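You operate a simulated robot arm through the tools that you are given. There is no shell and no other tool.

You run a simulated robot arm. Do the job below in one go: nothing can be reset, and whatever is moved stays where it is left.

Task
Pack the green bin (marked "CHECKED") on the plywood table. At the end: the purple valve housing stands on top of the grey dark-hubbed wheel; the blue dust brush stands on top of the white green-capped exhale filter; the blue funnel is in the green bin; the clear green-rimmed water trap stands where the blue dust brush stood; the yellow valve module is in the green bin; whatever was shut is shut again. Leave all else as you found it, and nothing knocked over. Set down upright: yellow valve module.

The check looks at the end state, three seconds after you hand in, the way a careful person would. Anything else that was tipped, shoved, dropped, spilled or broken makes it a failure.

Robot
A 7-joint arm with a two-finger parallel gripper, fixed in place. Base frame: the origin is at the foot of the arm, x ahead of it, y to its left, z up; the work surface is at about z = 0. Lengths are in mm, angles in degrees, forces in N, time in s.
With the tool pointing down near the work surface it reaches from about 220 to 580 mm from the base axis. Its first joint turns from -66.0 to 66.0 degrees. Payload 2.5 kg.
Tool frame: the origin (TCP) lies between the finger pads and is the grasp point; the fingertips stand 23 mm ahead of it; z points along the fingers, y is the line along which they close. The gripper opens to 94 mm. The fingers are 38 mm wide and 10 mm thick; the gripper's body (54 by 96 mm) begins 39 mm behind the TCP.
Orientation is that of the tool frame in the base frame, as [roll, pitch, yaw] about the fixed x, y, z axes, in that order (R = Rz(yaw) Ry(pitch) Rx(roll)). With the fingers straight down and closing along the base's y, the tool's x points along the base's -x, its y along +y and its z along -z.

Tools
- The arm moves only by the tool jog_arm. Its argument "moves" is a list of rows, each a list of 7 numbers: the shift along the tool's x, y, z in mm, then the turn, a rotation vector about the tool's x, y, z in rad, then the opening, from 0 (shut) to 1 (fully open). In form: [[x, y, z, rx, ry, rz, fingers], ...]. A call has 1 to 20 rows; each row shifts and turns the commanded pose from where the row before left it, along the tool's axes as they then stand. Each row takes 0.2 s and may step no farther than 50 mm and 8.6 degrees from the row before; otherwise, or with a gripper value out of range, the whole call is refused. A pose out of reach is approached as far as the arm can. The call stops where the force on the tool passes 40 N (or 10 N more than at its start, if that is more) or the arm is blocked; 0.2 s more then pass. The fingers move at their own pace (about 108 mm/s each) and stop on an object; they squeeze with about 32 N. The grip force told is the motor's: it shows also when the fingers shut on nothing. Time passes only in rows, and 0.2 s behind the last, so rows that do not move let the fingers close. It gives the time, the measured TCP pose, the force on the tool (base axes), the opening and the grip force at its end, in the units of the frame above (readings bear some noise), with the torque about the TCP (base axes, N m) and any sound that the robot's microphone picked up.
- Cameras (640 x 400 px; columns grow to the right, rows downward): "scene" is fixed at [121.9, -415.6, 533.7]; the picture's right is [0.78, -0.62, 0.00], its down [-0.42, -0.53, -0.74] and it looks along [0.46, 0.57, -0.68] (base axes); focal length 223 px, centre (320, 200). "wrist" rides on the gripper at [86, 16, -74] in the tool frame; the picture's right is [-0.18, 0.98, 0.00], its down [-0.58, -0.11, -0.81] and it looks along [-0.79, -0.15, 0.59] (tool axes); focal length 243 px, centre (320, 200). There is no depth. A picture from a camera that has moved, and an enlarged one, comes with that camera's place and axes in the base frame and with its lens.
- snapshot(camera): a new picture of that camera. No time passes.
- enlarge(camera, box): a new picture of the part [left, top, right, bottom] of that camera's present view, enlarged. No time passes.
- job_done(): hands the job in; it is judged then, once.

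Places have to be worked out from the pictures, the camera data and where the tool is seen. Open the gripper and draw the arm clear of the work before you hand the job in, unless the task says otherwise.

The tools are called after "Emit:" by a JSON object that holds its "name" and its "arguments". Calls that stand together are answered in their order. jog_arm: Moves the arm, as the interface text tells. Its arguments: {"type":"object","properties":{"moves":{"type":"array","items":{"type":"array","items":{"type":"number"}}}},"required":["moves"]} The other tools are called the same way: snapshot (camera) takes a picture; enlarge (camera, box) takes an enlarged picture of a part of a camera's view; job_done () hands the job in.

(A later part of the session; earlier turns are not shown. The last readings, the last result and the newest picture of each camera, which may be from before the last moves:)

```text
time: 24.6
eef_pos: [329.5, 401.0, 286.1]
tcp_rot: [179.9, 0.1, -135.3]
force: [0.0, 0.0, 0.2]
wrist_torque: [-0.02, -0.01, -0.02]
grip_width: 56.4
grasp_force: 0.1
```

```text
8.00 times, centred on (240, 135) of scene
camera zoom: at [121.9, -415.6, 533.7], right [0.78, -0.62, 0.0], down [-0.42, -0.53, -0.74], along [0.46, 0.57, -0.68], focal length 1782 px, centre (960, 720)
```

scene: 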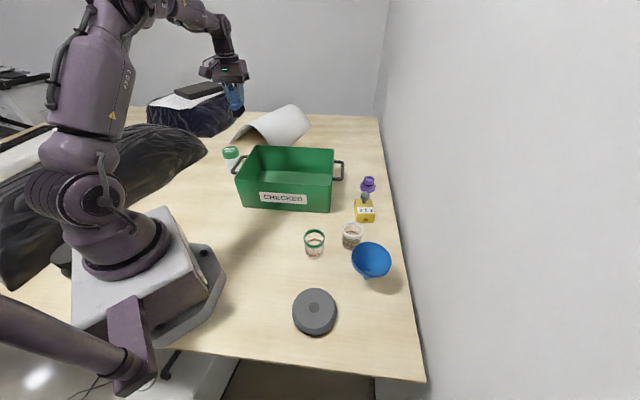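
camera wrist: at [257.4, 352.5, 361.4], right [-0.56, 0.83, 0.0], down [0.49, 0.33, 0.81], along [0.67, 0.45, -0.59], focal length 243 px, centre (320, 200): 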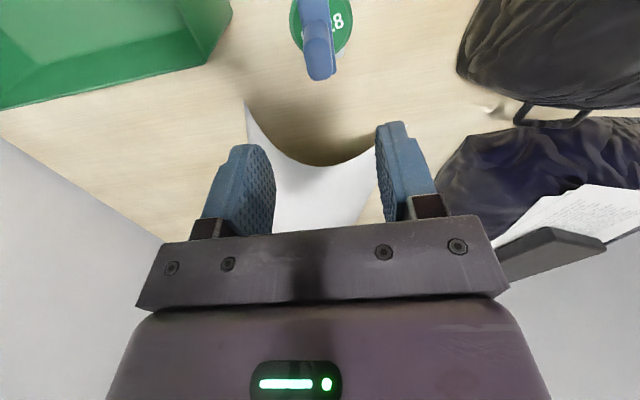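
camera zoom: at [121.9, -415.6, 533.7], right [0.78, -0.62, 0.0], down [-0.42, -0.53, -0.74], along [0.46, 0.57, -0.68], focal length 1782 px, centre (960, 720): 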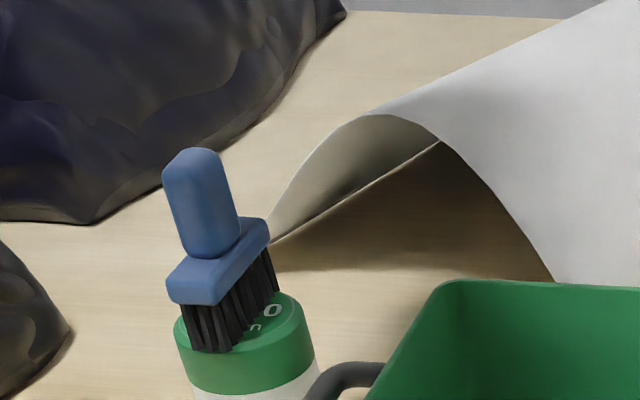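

The brush stands steadily on the filter. Next is the water trap: I'll pull in and swing back to view it near (330,−134).

Emit:
{"name": "jog_arm", "arguments": {"moves": [[36, 0, 0, 0, 0, 0, 1], [36, 0, 0, 0, 0, 0, 1], [36, 0, 0, 0, 0, 0, 1], [0, -38.8, 0, 0, 0, 0.097, 1], [0, -38.8, 0, 0, 0, 0.097, 1], [0, -38.8, 0, 0, 0, 0.097, 1], [0, -38.8, 0, 0, 0, 0.097, 1], [0, -38.8, 0, 0, 0, 0.097, 1], [0, -38.8, 0, 0, 0, 0.097, 1], [0, -38.8, 0, 0, 0, 0.097, 1], [0, -38.8, 0, 0, 0, 0.097, 1], [0, -38.8, 0, 0, 0, 0.097, 1], [0, -38.8, 0, 0, 0, 0.097, 1], [0, -38.8, 0, 0, 0, 0.097, 1], [0, -38.8, 0, 0, 0, 0.097, 1]]}}

Emit:
{"name": "snapshot", "arguments": {"camera": "wrist"}}

Emit:
{"name": "snapshot", "arguments": {"camera": "scene"}}

```text
time: 27.8
eef_pos: [359.9, -104.0, 287.6]
tcp_rot: [-180.0, -0.1, 158.0]
force: [0.4, 0.2, -0.1]
wrist_torque: [-0.02, -0.02, 0.01]
grip_width: 93.8
grasp_force: 0.0
```

```text
taken
camera wrist: at [286.7, -56.8, 362.3], right [0.54, 0.84, 0.0], down [0.5, -0.32, 0.81], along [0.68, -0.43, -0.59], focal length 243 px, centre (320, 200)
```

wrist: 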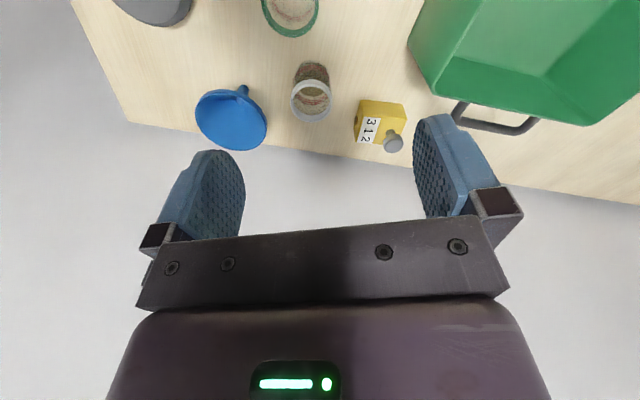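

```text
taken
```

scene: 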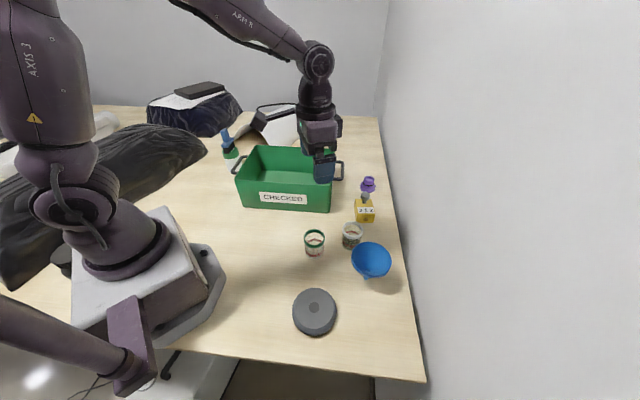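

I'll back off so the trap sits fully in view.

Emit:
{"name": "jog_arm", "arguments": {"moves": [[40, -18, 0, 0, 0, 0, 1], [40, -18, 0, 0, 0, 0, 1], [0, 0, 0, 0, 0, 0, 1]]}}

Emit:
{"name": "enlarge", "arguments": {"camera": "wrist", "box": [220, 0, 420, 125]}}

Emit:
{"name": "enlarge", "arguments": {"camera": "scene", "box": [290, 220, 370, 270]}}

```text
time: 28.6
eef_pos: [272.8, -103.8, 287.0]
tcp_rot: [180.0, 0.1, 158.1]
force: [0.8, -0.5, -0.6]
wrist_torque: [-0.03, 0.02, 0.01]
grip_width: 94.3
grasp_force: 0.1
```

```text
3.20 times, centred on (320, 62) of wrist
camera zoom: at [199.0, -56.7, 361.9], right [0.54, 0.84, 0.0], down [0.5, -0.32, 0.81], along [0.68, -0.43, -0.59], focal length 776 px, centre (320, 640)
```

zoom: 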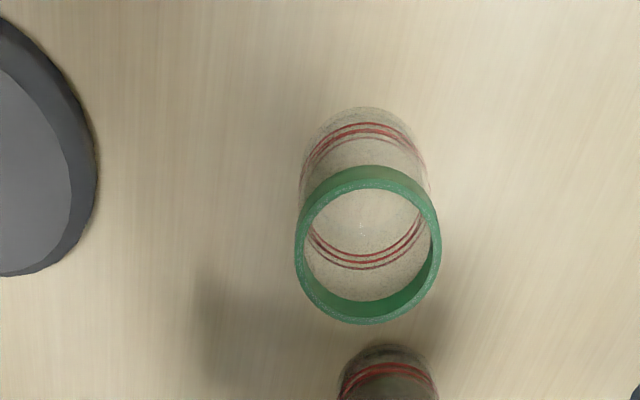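

```text
8.00 times, centred on (330, 245) of scene
camera zoom: at [121.9, -415.6, 533.7], right [0.78, -0.62, 0.0], down [-0.42, -0.53, -0.74], along [0.46, 0.57, -0.68], focal length 1782 px, centre (240, -160)
```

zoom: 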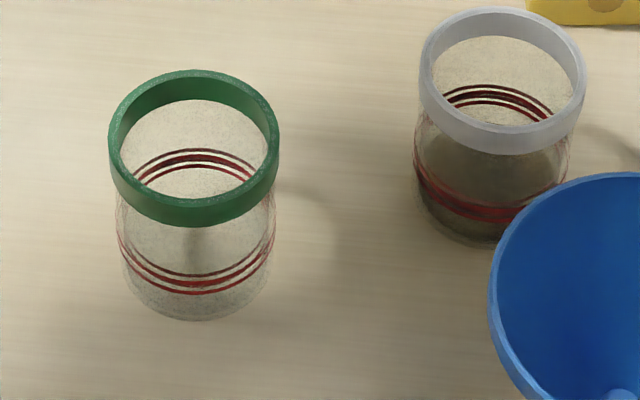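

The trap is at about (335.5,−123.5) with its rim near z≈63 and 55 mm across. I'll move above it and come down to z≈120 for a check.

Emit:
{"name": "jog_arm", "arguments": {"moves": [[-32.8, 2.5, 0, 0, 0, 0, 1], [-32.8, 2.5, 0, 0, 0, 0, 1], [0, 0, 42, 0, 0, 0, 1], [0, 0, 42, 0, 0, 0, 1], [0, 0, 42, 0, 0, 0, 1], [0, 0, 36, 0, 0, 0, 1], [0, 0, 0, 0, 0, 0, 1]]}}

Emit:
{"name": "snapshot", "arguments": {"camera": "wrist"}}

```text
time: 30.2
eef_pos: [336.1, -121.8, 124.3]
tcp_rot: [-179.9, 0.0, 157.9]
force: [0.0, -0.1, 0.2]
wrist_torque: [-0.01, 0.02, 0.01]
grip_width: 93.7
grasp_force: 0.1
```

```text
taken
camera wrist: at [262.6, -74.6, 198.4], right [0.54, 0.84, 0.0], down [0.5, -0.32, 0.81], along [0.68, -0.43, -0.59], focal length 243 px, centre (320, 200)
```

wrist: 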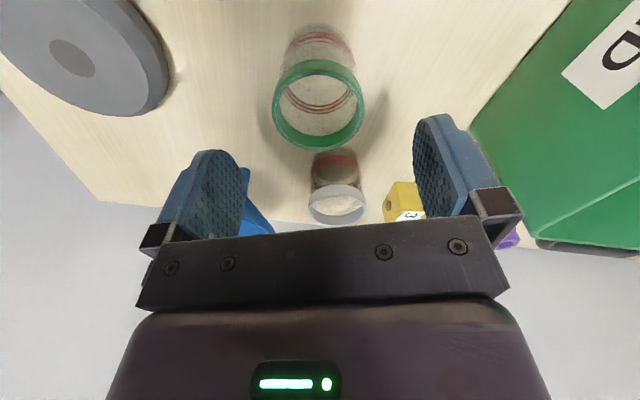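

The rim is centred under the TCP (about (318,104), against an expected (320,105)). Descending to z≈52 and closing.

Emit:
{"name": "jog_arm", "arguments": {"moves": [[0, 0, 35, 0, 0, 0, 1], [0, 0, 22, 0, 0, 0, 1], [0, 0, 14, 0, 0, 0, 1], [0, 0, 0, 0, 0, 0, 1]]}}

Emit:
{"name": "snapshot", "arguments": {"camera": "wrist"}}

```text
time: 31.2
eef_pos: [336.7, -124.7, 52.0]
tcp_rot: [179.9, 0.0, 158.0]
force: [0.1, 0.3, -0.1]
wrist_torque: [-0.01, 0.02, 0.0]
grip_width: 94.0
grasp_force: 0.1
```

```text
taken
camera wrist: at [262.0, -75.9, 127.8], right [0.54, 0.84, 0.0], down [0.5, -0.32, 0.81], along [0.68, -0.43, -0.59], focal length 243 px, centre (320, 200)
```

wrist: 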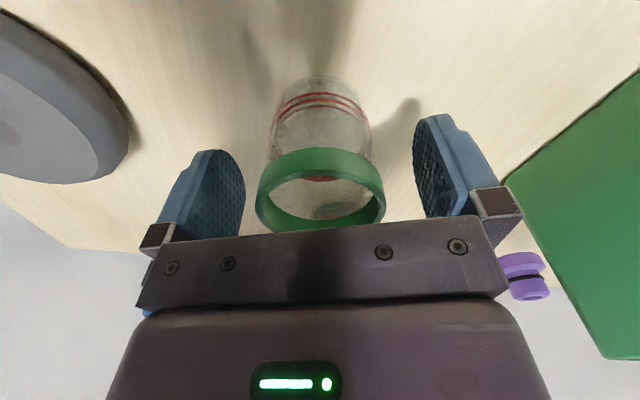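

The rim is centred between the fingers. Closing gently.

Emit:
{"name": "jog_arm", "arguments": {"moves": [[0, 0, 0, 0, 0, 0, 0.75], [0, 0, 0, 0, 0, 0, 0.65], [0, 0, 0, 0, 0, 0, 0.55], [0, 0, 0, 0, 0, 0, 0.3], [0, 0, 0, 0, 0, 0, 0], [0, 0, 0, 0, 0, 0, 0]]}}

Emit:
{"name": "snapshot", "arguments": {"camera": "wrist"}}

```text
time: 32.6
eef_pos: [335.8, -123.5, 53.2]
tcp_rot: [-179.9, 0.0, 158.0]
force: [0.1, 0.4, 1.3]
wrist_torque: [-0.04, -0.03, 0.0]
grip_width: 49.5
grasp_force: 31.8
```

```text
taken
camera wrist: at [262.0, -75.9, 128.1], right [0.54, 0.84, 0.0], down [0.5, -0.32, 0.81], along [0.68, -0.43, -0.59], focal length 243 px, centre (320, 200)
```

wrist: 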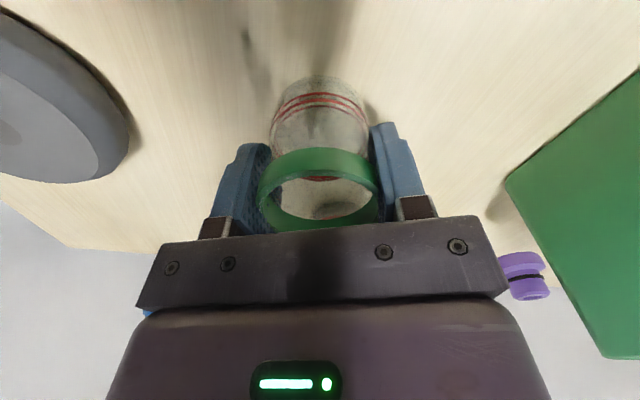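

Gripped at 49.5 mm. I'll lift to z≈213, turn to yaw ≈128, and carry the trap over to above the brush's old place.

Emit:
{"name": "jog_arm", "arguments": {"moves": [[0, 0, -15, 0, 0, 0, 0], [0, 0, -45, 0, 0, 0, 0], [0, 0, -50, 0, 0, 0, 0], [0, 0, -50, 0, 0, 0, 0], [0, 0, 0, 0, 0, 0.131, 0], [0, 0, 0, 0, 0, 0.131, 0], [0, 0, 0, 0, 0, 0.131, 0], [0, 0, 0, 0, 0, 0.131, 0], [-33.4, -26.2, 0, 0, 0, 0, 0], [-33.4, -26.2, 0, 0, 0, 0, 0], [-33.4, -26.2, 0, 0, 0, 0, 0], [-33.4, -26.2, 0, 0, 0, 0, 0], [-33.4, -26.2, 0, 0, 0, 0, 0], [-33.4, -26.2, 0, 0, 0, 0, 0], [0, 0, 0, 0, 0, 0, 0]]}}

Emit:
{"name": "snapshot", "arguments": {"camera": "wrist"}}

Emit:
{"name": "snapshot", "arguments": {"camera": "scene"}}

```text
time: 35.8
eef_pos: [331.5, -379.6, 212.1]
tcp_rot: [-179.9, 0.0, 127.9]
force: [-0.5, -0.3, -0.9]
wrist_torque: [0.03, -0.03, 0.03]
grip_width: 49.2
grasp_force: 32.3
```

```text
taken
camera wrist: at [292.8, -301.1, 286.5], right [0.89, 0.46, 0.0], down [0.27, -0.53, 0.81], along [0.37, -0.72, -0.59], focal length 243 px, centre (320, 200)
```

wrist: 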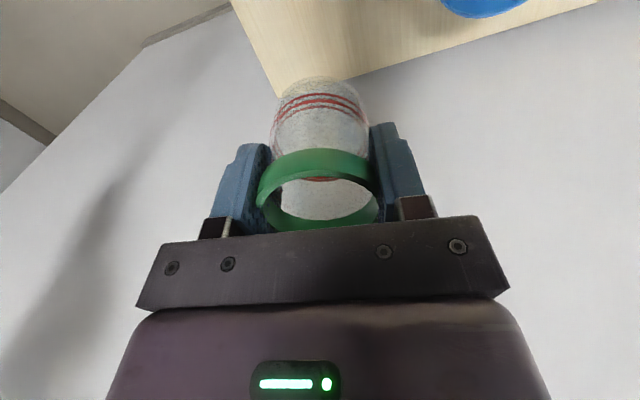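

```text
taken
```

scene: 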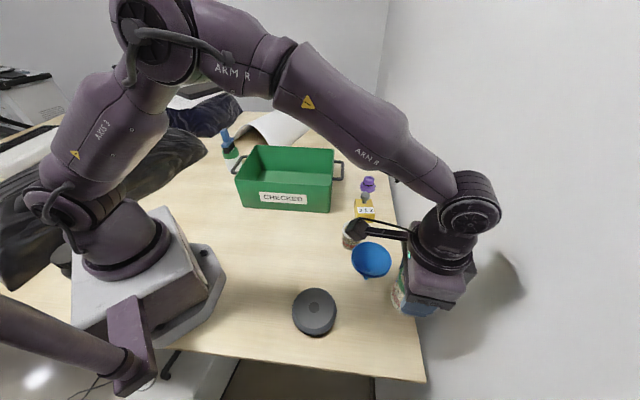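

The trap hangs straight and the TCP is within 2–3 mm of the brush's old spot. I'll lower it most of the way.

Emit:
{"name": "jog_arm", "arguments": {"moves": [[-1.5, 2, 30, 0, 0, 0, 0], [0, 0, 45, 0, 0, 0, 0], [0, 0, 40, 0, 0, 0, 0], [0, 0, 25, 0, 0, 0, 0], [0, 0, 10, 0, 0, 0, 0], [0, 0, 0, 0, 0, 0, 0]]}}

Emit:
{"name": "enlarge", "arguments": {"camera": "scene", "box": [340, 260, 440, 350]}}

Emit:
{"name": "snapshot", "arguments": {"camera": "wrist"}}

```text
time: 37.2
eef_pos: [336.6, -379.2, 62.0]
tcp_rot: [-180.0, 0.0, 128.0]
force: [-1.1, 0.2, 0.4]
wrist_torque: [-0.01, 0.01, 0.02]
grip_width: 49.3
grasp_force: 32.2
```

```text
4.44 times, centred on (390, 305) of scene
camera zoom: at [121.9, -415.6, 533.7], right [0.78, -0.62, 0.0], down [-0.42, -0.53, -0.74], along [0.46, 0.57, -0.68], focal length 990 px, centre (9, -267)
```

zoom: 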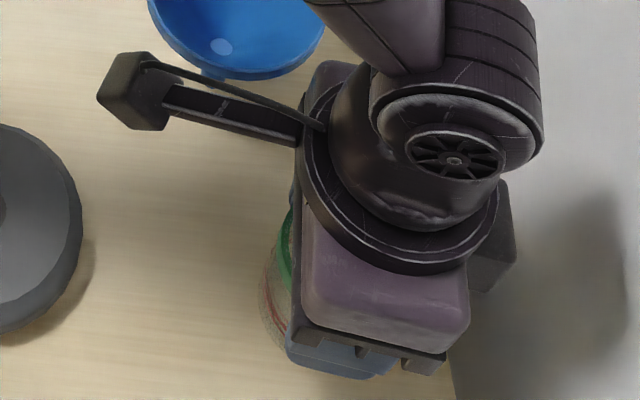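

```text
taken
camera wrist: at [296.5, -299.9, 137.4], right [0.89, 0.46, 0.0], down [0.27, -0.53, 0.81], along [0.37, -0.72, -0.59], focal length 243 px, centre (320, 200)
```

wrist: 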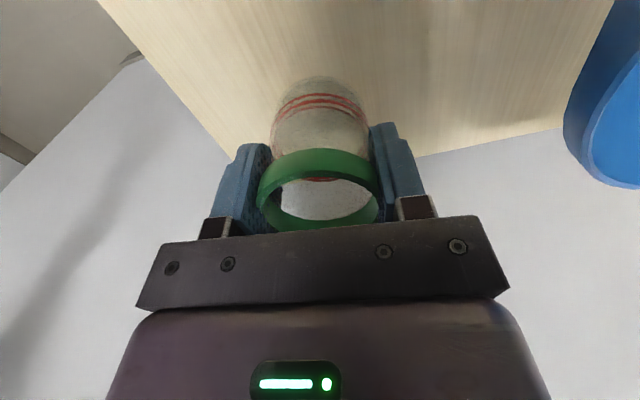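

About 9–10 mm remain before the table. Lowering 7 mm, then feeling for contact in small steps.

Emit:
{"name": "jog_arm", "arguments": {"moves": [[0, 0, 5, 0, 0, 0, 0], [0, 0, 2.5, 0, 0, 0, 0], [0, 0, 0, 0, 0, 0, 0]]}}

```text
time: 38.0
eef_pos: [335.7, -378.8, 55.1]
tcp_rot: [180.0, 0.0, 128.0]
force: [-0.3, 0.3, -0.8]
wrist_torque: [0.0, 0.01, 0.02]
grip_width: 49.4
grasp_force: 31.6
```

No contact yet, so I'll continue in small steps.

Emit:
{"name": "jog_arm", "arguments": {"moves": [[0, 0, 1.2, 0, 0, 0, 0], [0, 0, 0, 0, 0, 0, 0]]}}

```text
time: 38.6
eef_pos: [336.9, -378.6, 54.5]
tcp_rot: [180.0, 0.0, 128.0]
force: [0.1, 0.3, -0.2]
wrist_torque: [0.01, 0.02, 0.01]
grip_width: 49.2
grasp_force: 32.1
```

Emit:
{"name": "jog_arm", "arguments": {"moves": [[0, 0, 1, 0, 0, 0, 0], [0, 0, 0, 0, 0, 0, 0]]}}

```text
time: 39.2
eef_pos: [336.7, -378.9, 55.2]
tcp_rot: [179.9, 0.0, 128.0]
force: [-1.0, -0.1, 0.1]
wrist_torque: [-0.04, -0.01, 0.0]
grip_width: 49.0
grasp_force: 32.0
```

Still no contact force; continuing.

Emit:
{"name": "jog_arm", "arguments": {"moves": [[0, 0, 0.8, 0, 0, 0, 0], [0, 0, 0, 0, 0, 0, 0]]}}

```text
time: 39.8
eef_pos: [336.9, -379.9, 52.1]
tcp_rot: [-179.9, 0.1, 127.9]
force: [-2.5, 3.8, 14.5]
wrist_torque: [0.17, 0.18, 0.01]
grip_width: 49.3
grasp_force: 32.4
```

Contact at about 14 N. Easing back 0.4 mm and opening gradually to about 70 mm.

Emit:
{"name": "jog_arm", "arguments": {"moves": [[0, 0, -0.4, 0, 0, 0, 0], [0, 0, 0, 0, 0, 0, 0], [0, 0, 0, 0, 0, 0, 0.56], [0, 0, 0, 0, 0, 0, 0.62], [0, 0, 0, 0, 0, 0, 0.75], [0, 0, 0, 0, 0, 0, 0.75]]}}

Emit:
{"name": "snapshot", "arguments": {"camera": "wrist"}}

```text
time: 41.2
eef_pos: [336.9, -378.2, 54.0]
tcp_rot: [-180.0, -0.1, 128.1]
force: [0.8, 0.8, 0.1]
wrist_torque: [0.02, 0.01, -0.02]
grip_width: 70.5
grasp_force: 0.1
```

```text
taken
camera wrist: at [297.5, -299.7, 127.8], right [0.89, 0.46, 0.0], down [0.27, -0.53, 0.81], along [0.37, -0.72, -0.59], focal length 243 px, centre (320, 200)
```

wrist: 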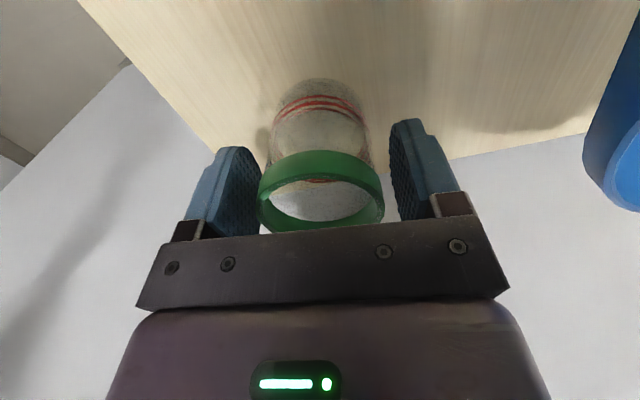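

Released and standing. Retreating straight up.

Emit:
{"name": "jog_arm", "arguments": {"moves": [[0, 0, -10, 0, 0, 0, 0.75], [0, 0, -30, 0, 0, 0, 0.75], [0, 0, -45, 0, 0, 0, 0.75], [0, 0, -45, 0, 0, 0, 0.75], [30, 0, -35, 0, 0, 0, 0.75], [40, 0, -20, 0, 0, 0, 0.75], [40, 0, 0, 0, 0, 0, 0.75]]}}

Emit:
{"name": "snapshot", "arguments": {"camera": "wrist"}}

Emit:
{"name": "enlarge", "arguments": {"camera": "scene", "box": [280, 240, 440, 340]}}

```text
time: 42.8
eef_pos: [266.7, -294.2, 234.9]
tcp_rot: [-180.0, 0.0, 128.0]
force: [0.5, 0.4, 0.7]
wrist_torque: [-0.01, 0.0, -0.01]
grip_width: 70.4
grasp_force: 0.1
```

```text
taken
camera wrist: at [227.0, -215.1, 310.1], right [0.89, 0.46, 0.0], down [0.27, -0.53, 0.81], along [0.37, -0.72, -0.59], focal length 243 px, centre (320, 200)
```

wrist: 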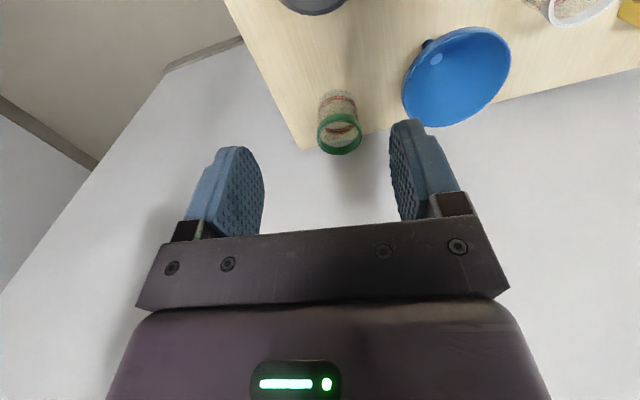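

```text
4.00 times, centred on (360, 290) of scene
camera zoom: at [121.9, -415.6, 533.7], right [0.78, -0.62, 0.0], down [-0.42, -0.53, -0.74], along [0.46, 0.57, -0.68], focal length 891 px, centre (160, -160)
```

zoom: 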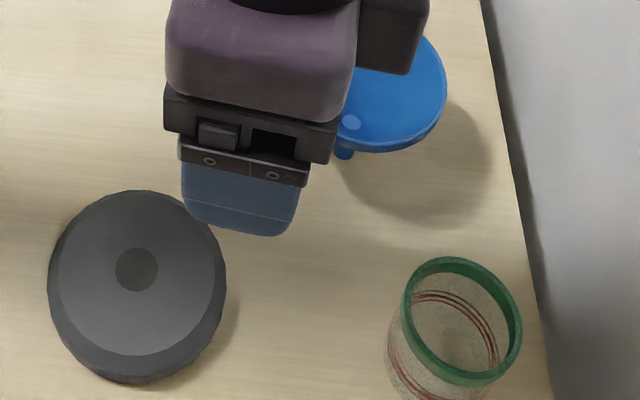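

The trap now stands where the brush was. Next I'll move to view the purple housing (and yellow module) closely.

Emit:
{"name": "jog_arm", "arguments": {"moves": [[0, 0, -10, 0, 0, -0.1425, 1], [0, 0, -10, 0, 0, -0.1425, 1], [0, 0, -10, 0, 0, -0.1425, 1], [0, 0, -5, 0, 0, -0.1425, 1], [0, 0, 0, 0, 0, -0.1425, 1], [0, 0, 0, 0, 0, -0.1425, 1], [-24.8, 35.6, -2, 0, 0, 0, 1], [-24.8, 35.6, -2, 0, 0, 0, 1], [-24.8, 35.6, -2, 0, 0, 0, 1], [-24.8, 35.6, -2, 0, 0, 0, 1], [-24.8, 35.6, -2, 0, 0, 0, 1], [-24.8, 35.6, 0, 0, 0, 0, 1], [-24.8, 35.6, 0, 0, 0, 0, 1], [-24.8, 35.6, 0, 0, 0, 0, 1], [0, 0, 0, 0, 0, 0, 1]]}}

Emit:
{"name": "snapshot", "arguments": {"camera": "wrist"}}

Emit:
{"name": "enlarge", "arguments": {"camera": "wrist", "box": [240, 60, 440, 185]}}

Emit:
{"name": "snapshot", "arguments": {"camera": "scene"}}

```text
time: 46.0
eef_pos: [480.4, -19.4, 280.2]
tcp_rot: [180.0, -0.1, 176.9]
force: [0.2, 0.6, -0.4]
wrist_torque: [-0.03, 0.03, -0.02]
grip_width: 94.0
grasp_force: 0.0
```

```text
taken
camera wrist: at [395.2, 2.6, 356.0], right [0.24, 0.97, 0.0], down [0.57, -0.14, 0.81], along [0.78, -0.19, -0.59], focal length 243 px, centre (320, 200)
```

wrist: 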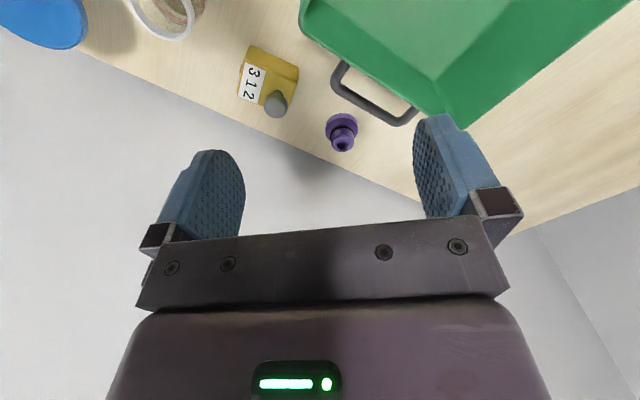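

```text
3.20 times, centred on (340, 122) of wrist
camera zoom: at [395.2, 2.6, 356.0], right [0.24, 0.97, 0.0], down [0.57, -0.14, 0.81], along [0.78, -0.19, -0.59], focal length 776 px, centre (256, 448)
```

zoom: 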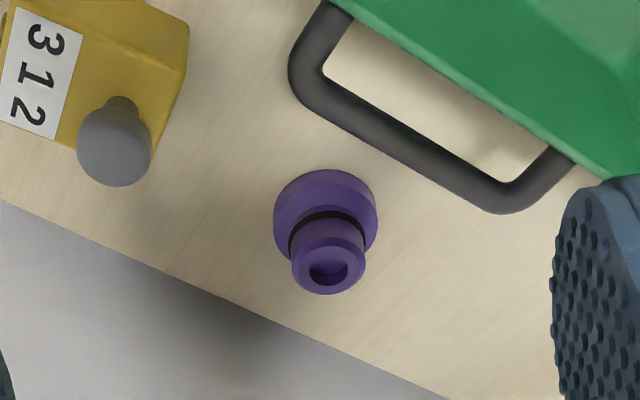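

```text
taken
```

scene: 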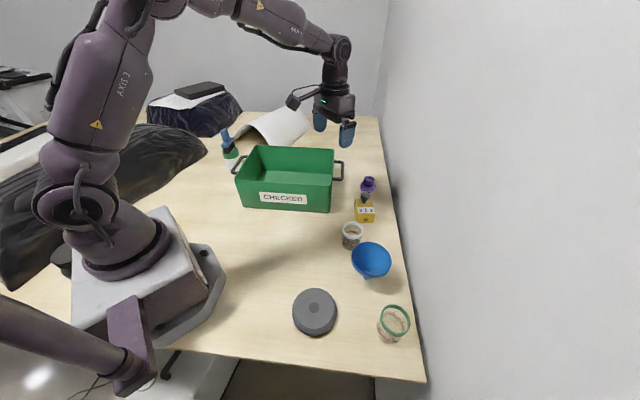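

Purple is near (653,−25), and tilting in to reach it would bring the camera close to the bin handle and the yellow module. So I'll move the yellow module first, and enlarge to get its exact pose.

Emit:
{"name": "enlarge", "arguments": {"camera": "wrist", "box": [210, 20, 350, 160]}}

Emit:
{"name": "enlarge", "arguments": {"camera": "scene", "box": [340, 165, 404, 230]}}

```text
2.86 times, centred on (280, 90) of wrist
camera zoom: at [395.2, 2.6, 356.0], right [0.24, 0.97, 0.0], down [0.57, -0.14, 0.81], along [0.78, -0.19, -0.59], focal length 693 px, centre (434, 514)
```

zoom: 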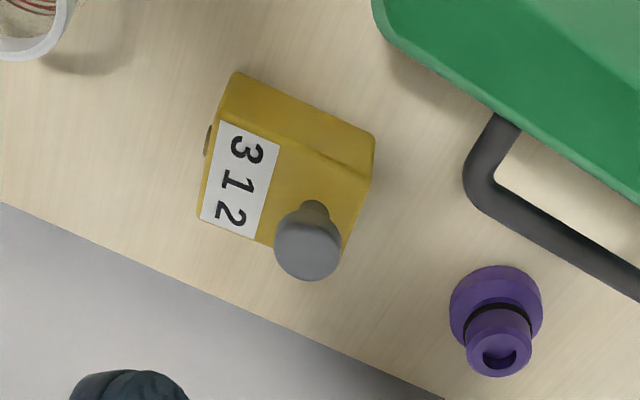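

```text
6.15 times, centred on (372, 198) of scene
camera zoom: at [121.9, -415.5, 533.7], right [0.78, -0.62, 0.0], down [-0.42, -0.53, -0.74], along [0.46, 0.57, -0.68], focal length 1371 px, centre (0, 215)
```

zoom: 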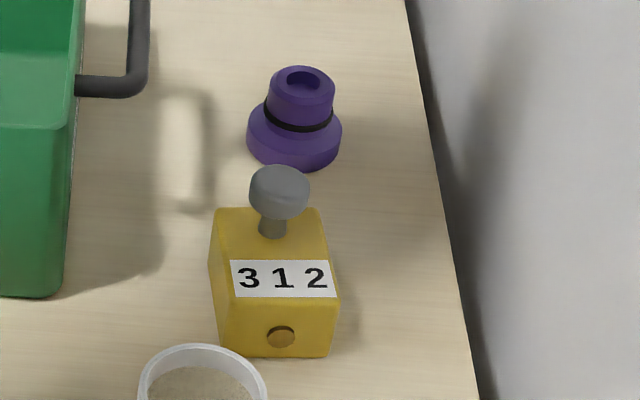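

The yellow block is centred at about (547,−108.5), long axis about 52°, 50 mm wide, with its top near z=45 and the knob top near z=79. I'll turn to yaw −128 (fingers across the 50 mm width) and move above it at z≈180.

Emit:
{"name": "jog_arm", "arguments": {"moves": [[0, 0, 0, 0, 0, -0.1374, 1], [0, 0, 0, 0, 0, -0.1374, 1], [0, 0, 0, 0, 0, -0.1374, 1], [0, 0, 0, 0, 0, -0.1374, 1], [0, 0, 0, 0, 0, -0.1374, 1], [0, 0, 0, 0, 0, -0.1374, 1], [0, 0, 0, 0, 0, -0.1374, 1], [7.4, -26.7, 20, 0, 0, 0, 1], [7.4, -26.7, 20, 0, 0, 0, 1], [7.4, -26.7, 25, 0, 0, 0, 1], [7.4, -26.7, 25, 0, 0, 0, 1], [0, 0, 0, 0, 0, 0, 1]]}}

Emit:
{"name": "snapshot", "arguments": {"camera": "wrist"}}

Emit:
{"name": "snapshot", "arguments": {"camera": "scene"}}

```text
time: 48.6
eef_pos: [547.5, -106.6, 195.7]
tcp_rot: [-179.9, 0.0, -127.9]
force: [-0.5, -0.1, -0.1]
wrist_torque: [-0.03, 0.01, -0.01]
grip_width: 94.0
grasp_force: 0.0
```

```text
taken
camera wrist: at [481.5, -164.2, 269.5], right [-0.66, 0.75, 0.0], down [0.44, 0.39, 0.81], along [0.6, 0.53, -0.59], focal length 243 px, centre (320, 200)
```

wrist: 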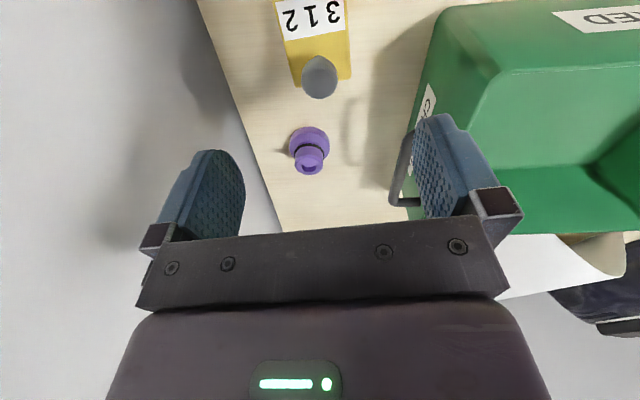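

```text
taken
```

scene: 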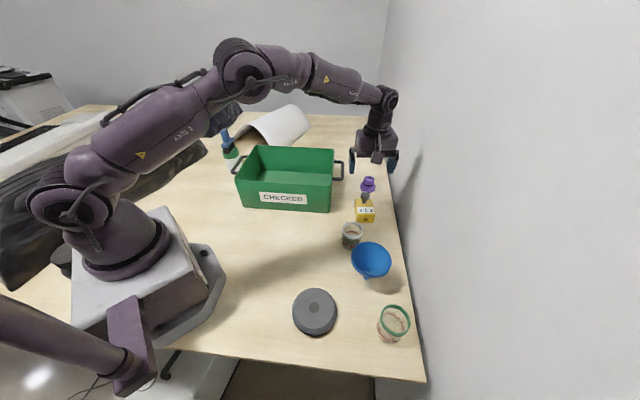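

Lateral and angular alignment match the prediction. Descending in stages to z≈47 over the block.

Emit:
{"name": "jog_arm", "arguments": {"moves": [[0, 0, 40, 0, 0, 0, 0.9], [0, 0, 40, 0, 0, 0, 0.9], [0, 0, 25, 0, 0, 0, 0.9], [0, 0, 15, 0, 0, 0, 0.9], [0, 0, 0, 0, 0, 0, 0.9]]}}

Emit:
{"name": "snapshot", "arguments": {"camera": "wrist"}}

Emit:
{"name": "enlarge", "arguments": {"camera": "scene", "box": [330, 140, 430, 240]}}

```text
time: 49.8
eef_pos: [547.9, -107.9, 72.5]
tcp_rot: [-180.0, -0.1, -128.1]
force: [-0.1, -0.1, -0.1]
wrist_torque: [-0.02, -0.03, 0.01]
grip_width: 84.5
grasp_force: 0.1
```

```text
taken
camera wrist: at [482.0, -166.0, 148.3], right [-0.66, 0.75, 0.0], down [0.44, 0.39, 0.81], along [0.6, 0.53, -0.59], focal length 243 px, centre (320, 200)
```

wrist: 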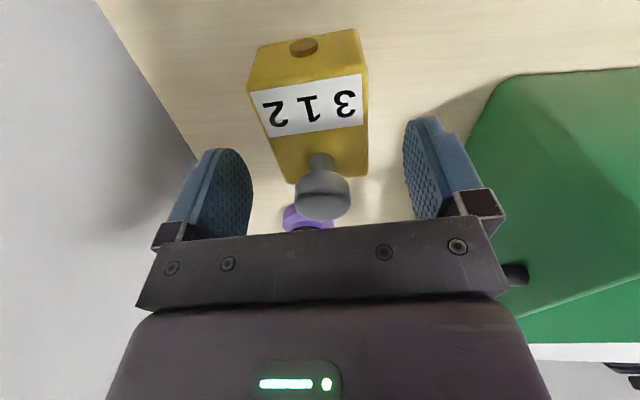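

```text
4.00 times, centred on (380, 190) of scene
camera zoom: at [121.9, -415.6, 533.7], right [0.78, -0.62, 0.0], down [-0.42, -0.53, -0.74], along [0.46, 0.57, -0.68], focal length 891 px, centre (80, 240)
```

zoom: 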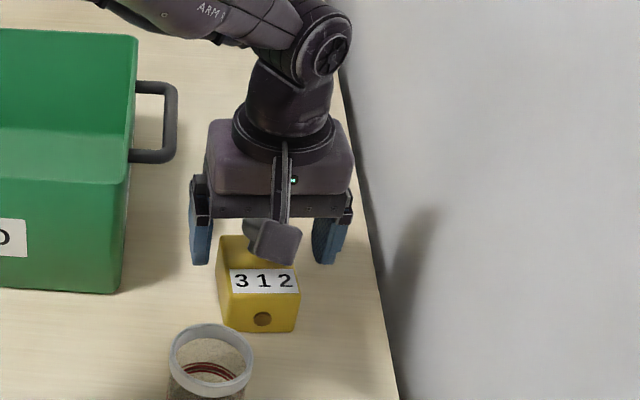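

Knob top is at about z≈77, so TCP at 47 leaves about 9 mm under the palm. Descending the last 27 mm.

Emit:
{"name": "jog_arm", "arguments": {"moves": [[0, 0, 14, 0, 0, 0, 0.85], [0, 0, 9, 0, 0, 0, 0.85], [0, 0, 4, 0, 0, 0, 0.85], [0, 0, 0, 0, 0, 0, 0.85]]}}

Emit:
{"name": "snapshot", "arguments": {"camera": "wrist"}}

```text
time: 50.8
eef_pos: [548.7, -108.8, 44.9]
tcp_rot: [180.0, -0.1, -128.1]
force: [-0.5, -0.2, -0.1]
wrist_torque: [-0.03, 0.02, 0.02]
grip_width: 80.1
grasp_force: 0.1
```

```text
taken
camera wrist: at [483.0, -165.6, 120.2], right [-0.66, 0.75, 0.0], down [0.44, 0.39, 0.81], along [0.6, 0.53, -0.59], focal length 243 px, centre (320, 200)
```

wrist: 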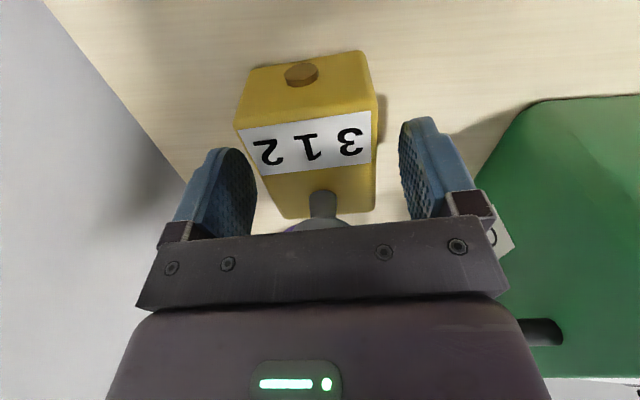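

Centred with no contact. Closing on the block.

Emit:
{"name": "jog_arm", "arguments": {"moves": [[0, 0, 0, 0, 0, 0, 0.7], [0, 0, 0, 0, 0, 0, 0.6], [0, 0, 0, 0, 0, 0, 0.5], [0, 0, 0, 0, 0, 0, 0.2], [0, 0, 0, 0, 0, 0, 0], [0, 0, 0, 0, 0, 0, 0]]}}

Emit:
{"name": "snapshot", "arguments": {"camera": "wrist"}}

```text
time: 52.2
eef_pos: [549.1, -107.4, 46.2]
tcp_rot: [-180.0, 0.0, -128.0]
force: [1.4, 0.0, 1.1]
wrist_torque: [0.06, -0.02, 0.01]
grip_width: 56.1
grasp_force: 31.1
```

```text
taken
camera wrist: at [483.0, -165.7, 120.5], right [-0.66, 0.75, 0.0], down [0.44, 0.39, 0.81], along [0.6, 0.53, -0.59], focal length 243 px, centre (320, 200)
```

wrist: 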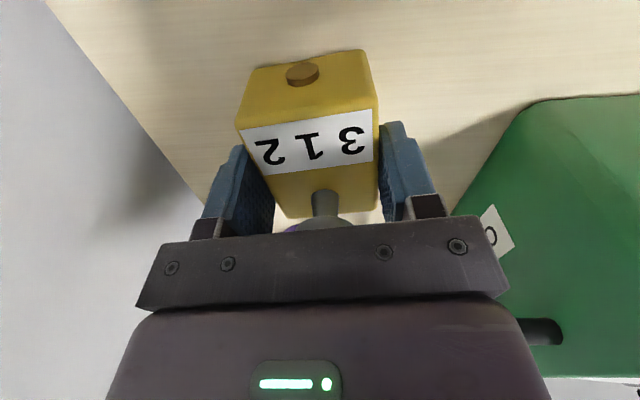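

Gripped at 56 mm. Lifting to z≈200 before moving over the bin.

Emit:
{"name": "jog_arm", "arguments": {"moves": [[0, 0, -12, 0, 0, 0, 0], [0, 0, -30, 0, 0, 0, 0], [0, 0, -40, 0, 0, 0, 0], [0, 0, -45, 0, 0, 0, 0], [0, 0, -35, 0, 0, 0, 0], [0, 0, 0, 0, 0, 0, 0]]}}

Emit:
{"name": "snapshot", "arguments": {"camera": "wrist"}}

Emit:
{"name": "snapshot", "arguments": {"camera": "scene"}}

```text
time: 53.6
eef_pos: [546.5, -108.3, 208.4]
tcp_rot: [-180.0, 0.0, -128.0]
force: [-0.3, -0.2, -2.5]
wrist_torque: [0.03, 0.01, 0.03]
grip_width: 55.5
grasp_force: 32.1
```

```text
taken
camera wrist: at [482.4, -165.5, 282.6], right [-0.66, 0.75, 0.0], down [0.44, 0.39, 0.81], along [0.6, 0.53, -0.59], focal length 243 px, centre (320, 200)
```

wrist: 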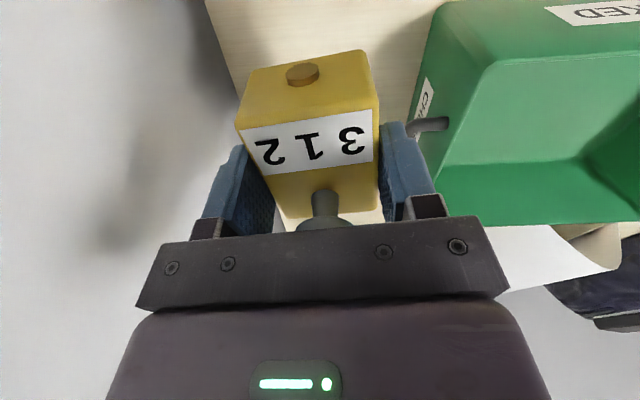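

```text
taken
```

scene: 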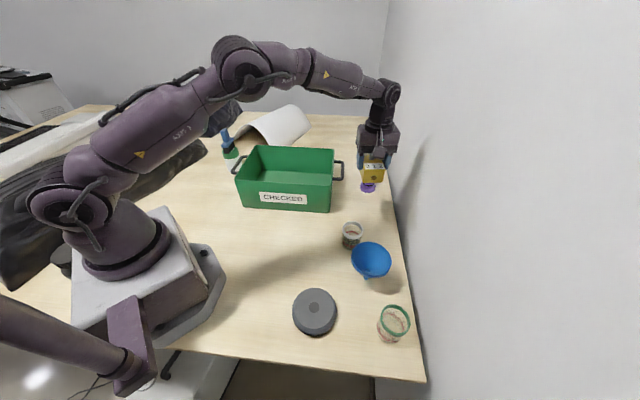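

The module is held level. I'll carry it over the bin's right end to about (513.6,118) and turn to square up with the bin walls.

Emit:
{"name": "jog_arm", "arguments": {"moves": [[-31.3, 33.2, 0, 0, 0, 0, 0], [-31.3, 33.2, 0, 0, 0, 0, 0], [-31.3, 33.2, 0, 0, 0, 0, 0], [-31.3, 33.2, 0, 0, 0, 0, 0], [-31.3, 33.2, 0, 0, 0, 0, 0], [0, 0, 0, 0, 0, 0.122, 0], [0, 0, 0, 0, 0, 0, 0]]}}

Emit:
{"name": "snapshot", "arguments": {"camera": "wrist"}}

Emit:
{"name": "enlarge", "arguments": {"camera": "scene", "box": [220, 100, 380, 220]}}

```text
time: 55.2
eef_pos: [513.9, 116.7, 207.6]
tcp_rot: [179.9, 0.0, -135.0]
force: [0.4, 0.4, -4.0]
wrist_torque: [0.0, 0.0, 0.0]
grip_width: 55.9
grasp_force: 31.7
```

```text
taken
camera wrist: at [442.6, 67.1, 282.4], right [-0.56, 0.83, 0.0], down [0.49, 0.33, 0.81], along [0.67, 0.45, -0.59], focal length 243 px, centre (320, 200)
```

wrist: 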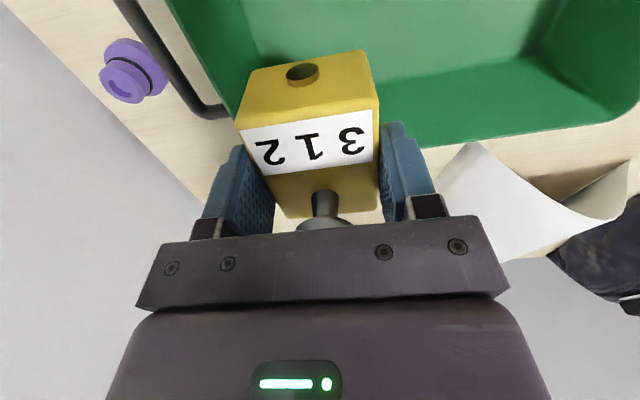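

```text
3.33 times, centred on (300, 160) of scene
camera zoom: at [121.9, -415.5, 533.7], right [0.78, -0.62, 0.0], down [-0.42, -0.53, -0.74], along [0.46, 0.57, -0.68], focal length 742 px, centre (387, 333)
```

zoom: 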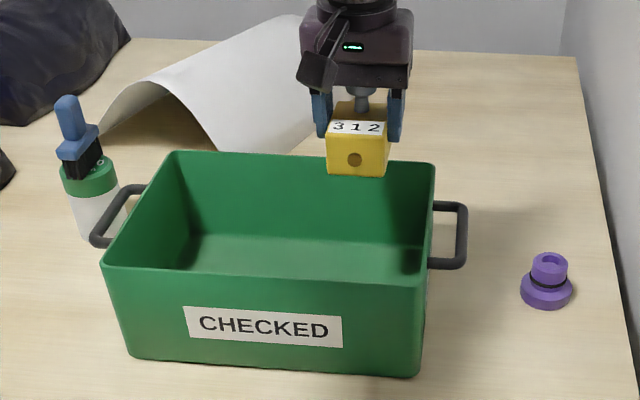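

Re-deriving the bin from both cameras gives a rim at about z≈109, centred at (441,150). The module is about 74 mm along from the centre, with good clearance on all sides. Lowering in stages.

Emit:
{"name": "jog_arm", "arguments": {"moves": [[0, 0, 35, 0, 0, 0, 0], [0, 0, 35, 0, 0, 0, 0], [0, 0, 0, 0, 0, 0, 0]]}}

Emit:
{"name": "snapshot", "arguments": {"camera": "wrist"}}

Emit:
{"name": "enlarge", "arguments": {"camera": "scene", "box": [220, 100, 380, 220]}}

```text
time: 56.0
eef_pos: [512.9, 117.3, 136.9]
tcp_rot: [179.9, 0.1, -135.0]
force: [0.6, 0.0, -3.7]
wrist_torque: [0.01, -0.02, 0.02]
grip_width: 55.7
grasp_force: 31.8
```

```text
taken
camera wrist: at [442.0, 67.3, 211.6], right [-0.57, 0.82, 0.0], down [0.49, 0.33, 0.81], along [0.67, 0.46, -0.59], focal length 243 px, centre (320, 200)
```

wrist: 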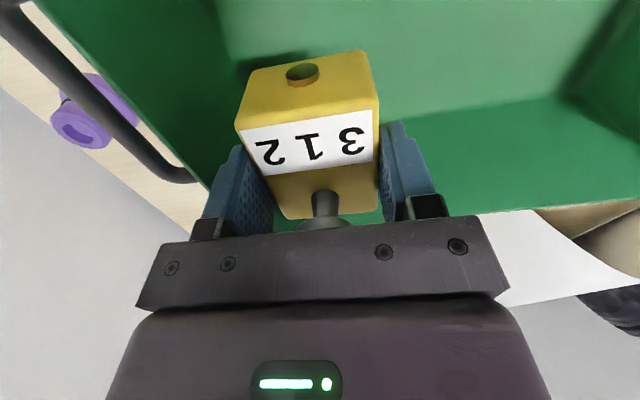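

```text
3.33 times, centred on (300, 160) of scene
camera zoom: at [121.9, -415.6, 533.7], right [0.78, -0.62, 0.0], down [-0.42, -0.53, -0.74], along [0.46, 0.57, -0.68], focal length 742 px, centre (387, 333)
```

zoom: 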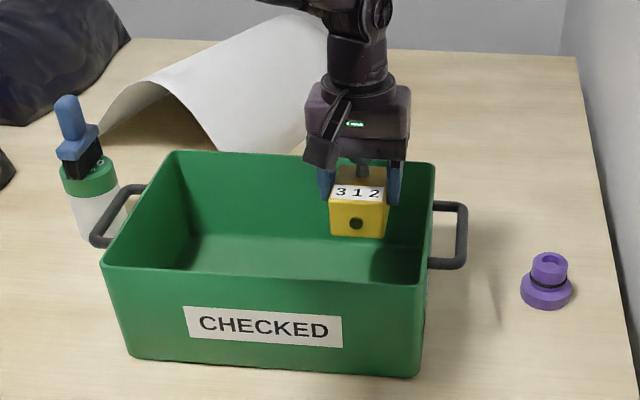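

The module is inside the bin with clearance all round. Lowering another 70 mm.

Emit:
{"name": "jog_arm", "arguments": {"moves": [[0, 0, 35, 0, 0, 0, 0], [0, 0, 25, 0, 0, 0, 0], [0, 0, 12, 0, 0, 0, 0], [0, 0, 0, 0, 0, 0, 0]]}}

Emit:
{"name": "snapshot", "arguments": {"camera": "wrist"}}

Emit:
{"name": "enlarge", "arguments": {"camera": "scene", "box": [220, 100, 380, 220]}}

```text
time: 57.0
eef_pos: [513.9, 116.7, 66.8]
tcp_rot: [-179.9, -0.1, -135.2]
force: [-0.1, 0.9, -3.0]
wrist_torque: [0.01, -0.04, 0.0]
grip_width: 55.9
grasp_force: 31.8
```

```text
taken
camera wrist: at [442.1, 68.9, 141.1], right [-0.57, 0.82, 0.0], down [0.49, 0.33, 0.81], along [0.67, 0.46, -0.59], focal length 243 px, centre (320, 200)
```

wrist: 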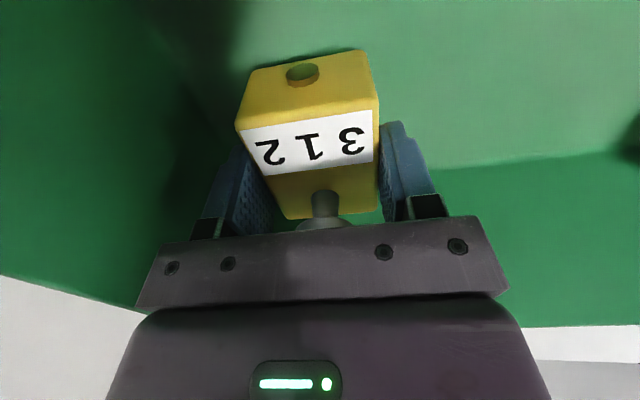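

```text
3.33 times, centred on (300, 160) of scene
camera zoom: at [121.9, -415.6, 533.7], right [0.78, -0.62, 0.0], down [-0.42, -0.53, -0.74], along [0.46, 0.57, -0.68], focal length 742 px, centre (387, 333)
```

zoom: 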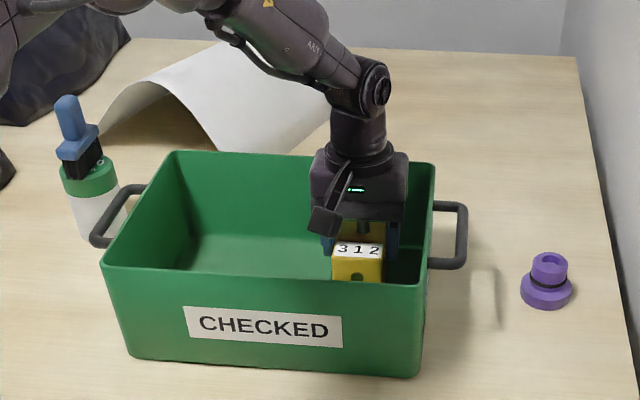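

About 15 mm above the bin floor now. Lowering 12 mm, then feeling for contact.

Emit:
{"name": "jog_arm", "arguments": {"moves": [[0, 0, 8, 0, 0, 0, 0], [0, 0, 4, 0, 0, 0, 0], [0, 0, 0, 0, 0, 0, 0]]}}

```text
time: 57.8
eef_pos: [513.7, 116.4, 54.7]
tcp_rot: [-179.9, 0.0, -135.0]
force: [-0.9, 0.6, -3.3]
wrist_torque: [-0.02, 0.03, -0.01]
grip_width: 55.7
grasp_force: 32.4
```

Emit:
{"name": "jog_arm", "arguments": {"moves": [[0, 0, 1.5, 0, 0, 0, 0], [0, 0, 1, 0, 0, 0, 0], [0, 0, 0, 0, 0, 0, 0]]}}

```text
time: 58.6
eef_pos: [513.3, 115.8, 52.5]
tcp_rot: [180.0, 0.0, -135.0]
force: [-0.4, -0.3, -0.1]
wrist_torque: [0.02, 0.02, 0.03]
grip_width: 55.8
grasp_force: 32.1
```

The weight has just come off the tool, so the module is touching the floor. A tiny bit more, then release slowly to 72 mm.

Emit:
{"name": "jog_arm", "arguments": {"moves": [[0, 0, 0.4, 0, 0, 0, 0], [0, 0, 0, 0, 0, 0, 0], [0, 0, 0, 0, 0, 0, 0.63], [0, 0, 0, 0, 0, 0, 0.68], [0, 0, 0, 0, 0, 0, 0.76], [0, 0, 0, 0, 0, 0, 0.76]]}}

Emit:
{"name": "snapshot", "arguments": {"camera": "wrist"}}

```text
time: 60.0
eef_pos: [513.8, 118.0, 50.3]
tcp_rot: [-179.9, 0.1, -135.1]
force: [-0.1, -0.6, -0.2]
wrist_torque: [0.02, 0.0, 0.03]
grip_width: 71.5
grasp_force: 0.0
```

```text
taken
camera wrist: at [441.8, 68.5, 126.4], right [-0.57, 0.82, 0.0], down [0.49, 0.33, 0.81], along [0.67, 0.46, -0.59], focal length 243 px, centre (320, 200)
```

wrist: 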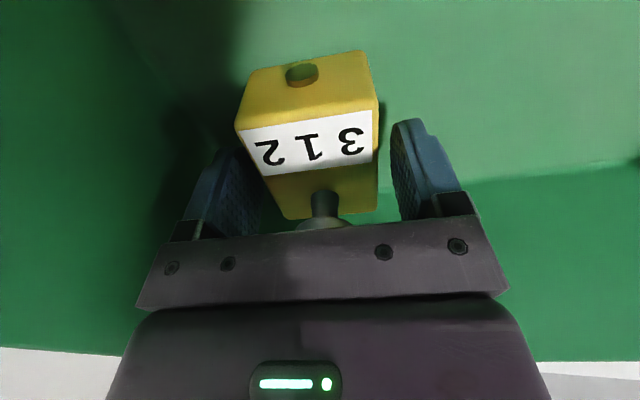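

Released and upright. Lifting straight out of the bin.

Emit:
{"name": "jog_arm", "arguments": {"moves": [[0, 0, -12, 0, 0, 0, 0.76], [0, 0, -30, 0, 0, 0, 0.76], [0, 0, -45, 0, 0, 0, 0.76], [0, 0, -45, 0, 0, 0, 0.76], [0, 0, -45, 0, 0, 0, 0.76], [0, 0, -40, 0, 0, 0, 0.76], [0, 0, 0, 0, 0, 0, 0.76]]}}

Emit:
{"name": "snapshot", "arguments": {"camera": "wrist"}}

Emit:
{"name": "snapshot", "arguments": {"camera": "scene"}}

```text
time: 61.6
eef_pos: [514.2, 117.2, 267.7]
tcp_rot: [180.0, 0.0, -135.0]
force: [0.5, 0.4, 0.2]
wrist_torque: [-0.02, 0.01, 0.01]
grip_width: 71.3
grasp_force: 0.0
```

```text
taken
camera wrist: at [443.0, 67.4, 342.3], right [-0.57, 0.82, 0.0], down [0.49, 0.33, 0.81], along [0.66, 0.46, -0.59], focal length 243 px, centre (320, 200)
```

wrist: 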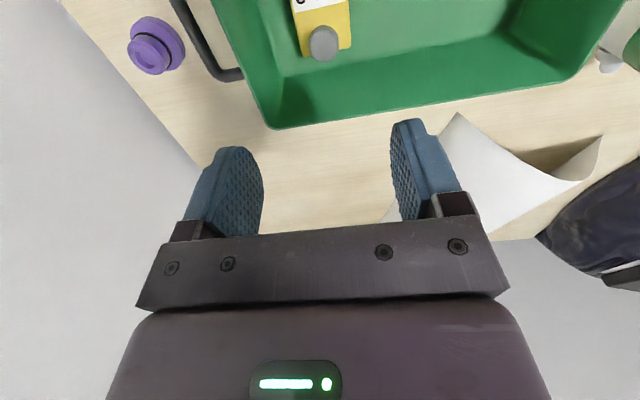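

```text
taken
```

scene: 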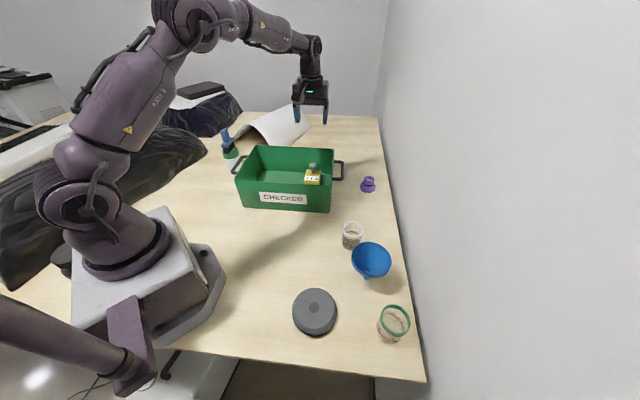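

The yellow module stands upright in the bin. I'll zoom on the purple housing from this second viewpoint to triangulate it.

Emit:
{"name": "enlarge", "arguments": {"camera": "wrist", "box": [100, 0, 260, 100]}}

Emit:
{"name": "enlarge", "arguments": {"camera": "scene", "box": [340, 160, 404, 200]}}

```text
4.00 times, centred on (180, 50) of wrist
camera zoom: at [443.0, 67.4, 342.3], right [-0.57, 0.82, 0.0], down [0.49, 0.33, 0.81], along [0.66, 0.46, -0.59], focal length 970 px, centre (880, 800)
```

zoom: 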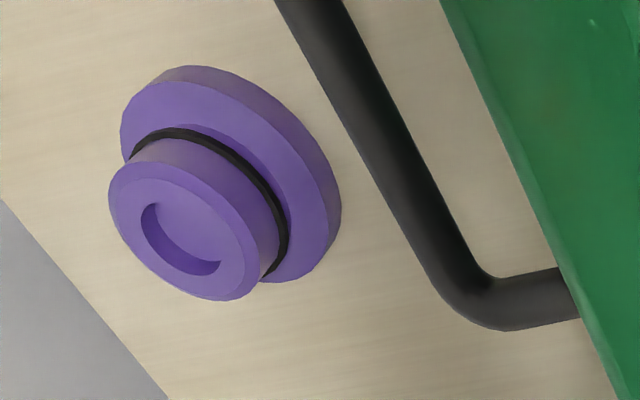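

```text
10.00 times, centred on (372, 180) of scene
camera zoom: at [121.9, -415.6, 533.7], right [0.78, -0.62, 0.0], down [-0.42, -0.53, -0.74], along [0.46, 0.57, -0.68], focal length 2227 px, centre (-200, 400)
```

zoom: 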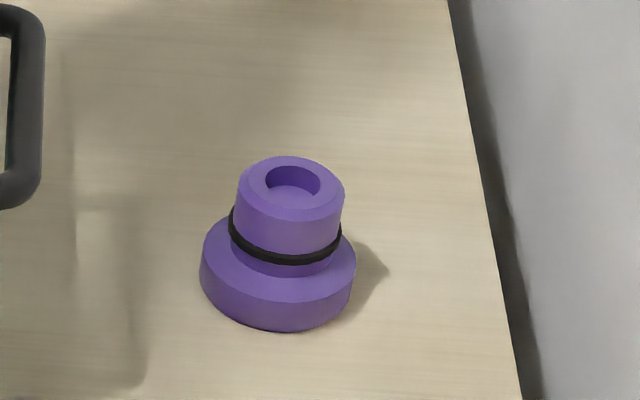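

Two views put the purple housing at about (660,−26): 47 mm tall, with a 37 mm upper cylinder above a 55 mm flange. I'll approach with the tool tilted outward, yaw −150, camera over the now-free area. First I'll move near it and tilt by 25°.

Emit:
{"name": "jog_arm", "arguments": {"moves": [[0, 0, 0, 0, 0, 0.131, 0.8], [0, 0, 0, 0, 0, 0.131, 0.8], [10.1, -45.4, 9.5, 0, 0, 0, 0.8], [10.1, -45.4, 9.5, 0, 0, 0, 0.8], [10.1, -45.4, 9.5, 0, 0, 0, 0.8], [10.1, -45.4, 9.5, 0, 0, 0, 0.8], [0, 0, 0, 0, -0.1454, 0, 0.8], [0, 0, 0, 0, -0.1454, 0, 0.8], [0, 0, 0, 0, -0.1454, 0, 0.8], [0, 0, 0, 0, 0, 0, 0.8]]}}

Emit:
{"name": "snapshot", "arguments": {"camera": "wrist"}}

Emit:
{"name": "snapshot", "arguments": {"camera": "scene"}}

```text
time: 63.8
eef_pos: [570.2, -60.6, 230.9]
tcp_rot: [180.0, 25.1, -149.9]
force: [0.7, -0.7, -0.5]
wrist_torque: [0.01, 0.01, 0.01]
grip_width: 75.1
grasp_force: 0.1
```

```text
taken
camera wrist: at [467.4, -100.9, 262.3], right [-0.35, 0.93, 0.08], down [0.21, 0.0, 0.98], along [0.91, 0.36, -0.2], focal length 243 px, centre (320, 200)
```

wrist: 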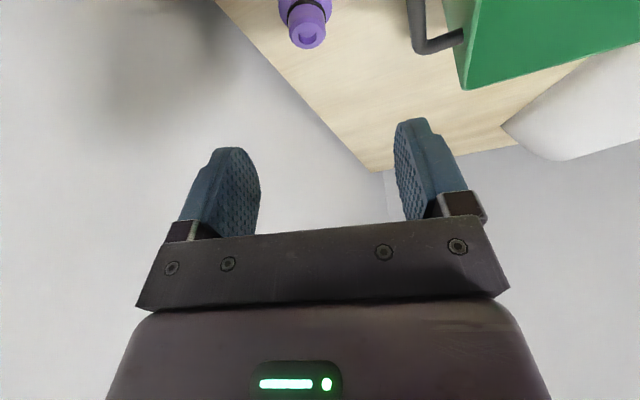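

```text
taken
```

scene: 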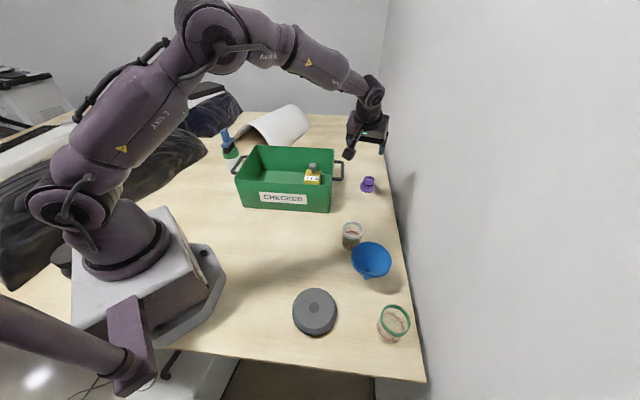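

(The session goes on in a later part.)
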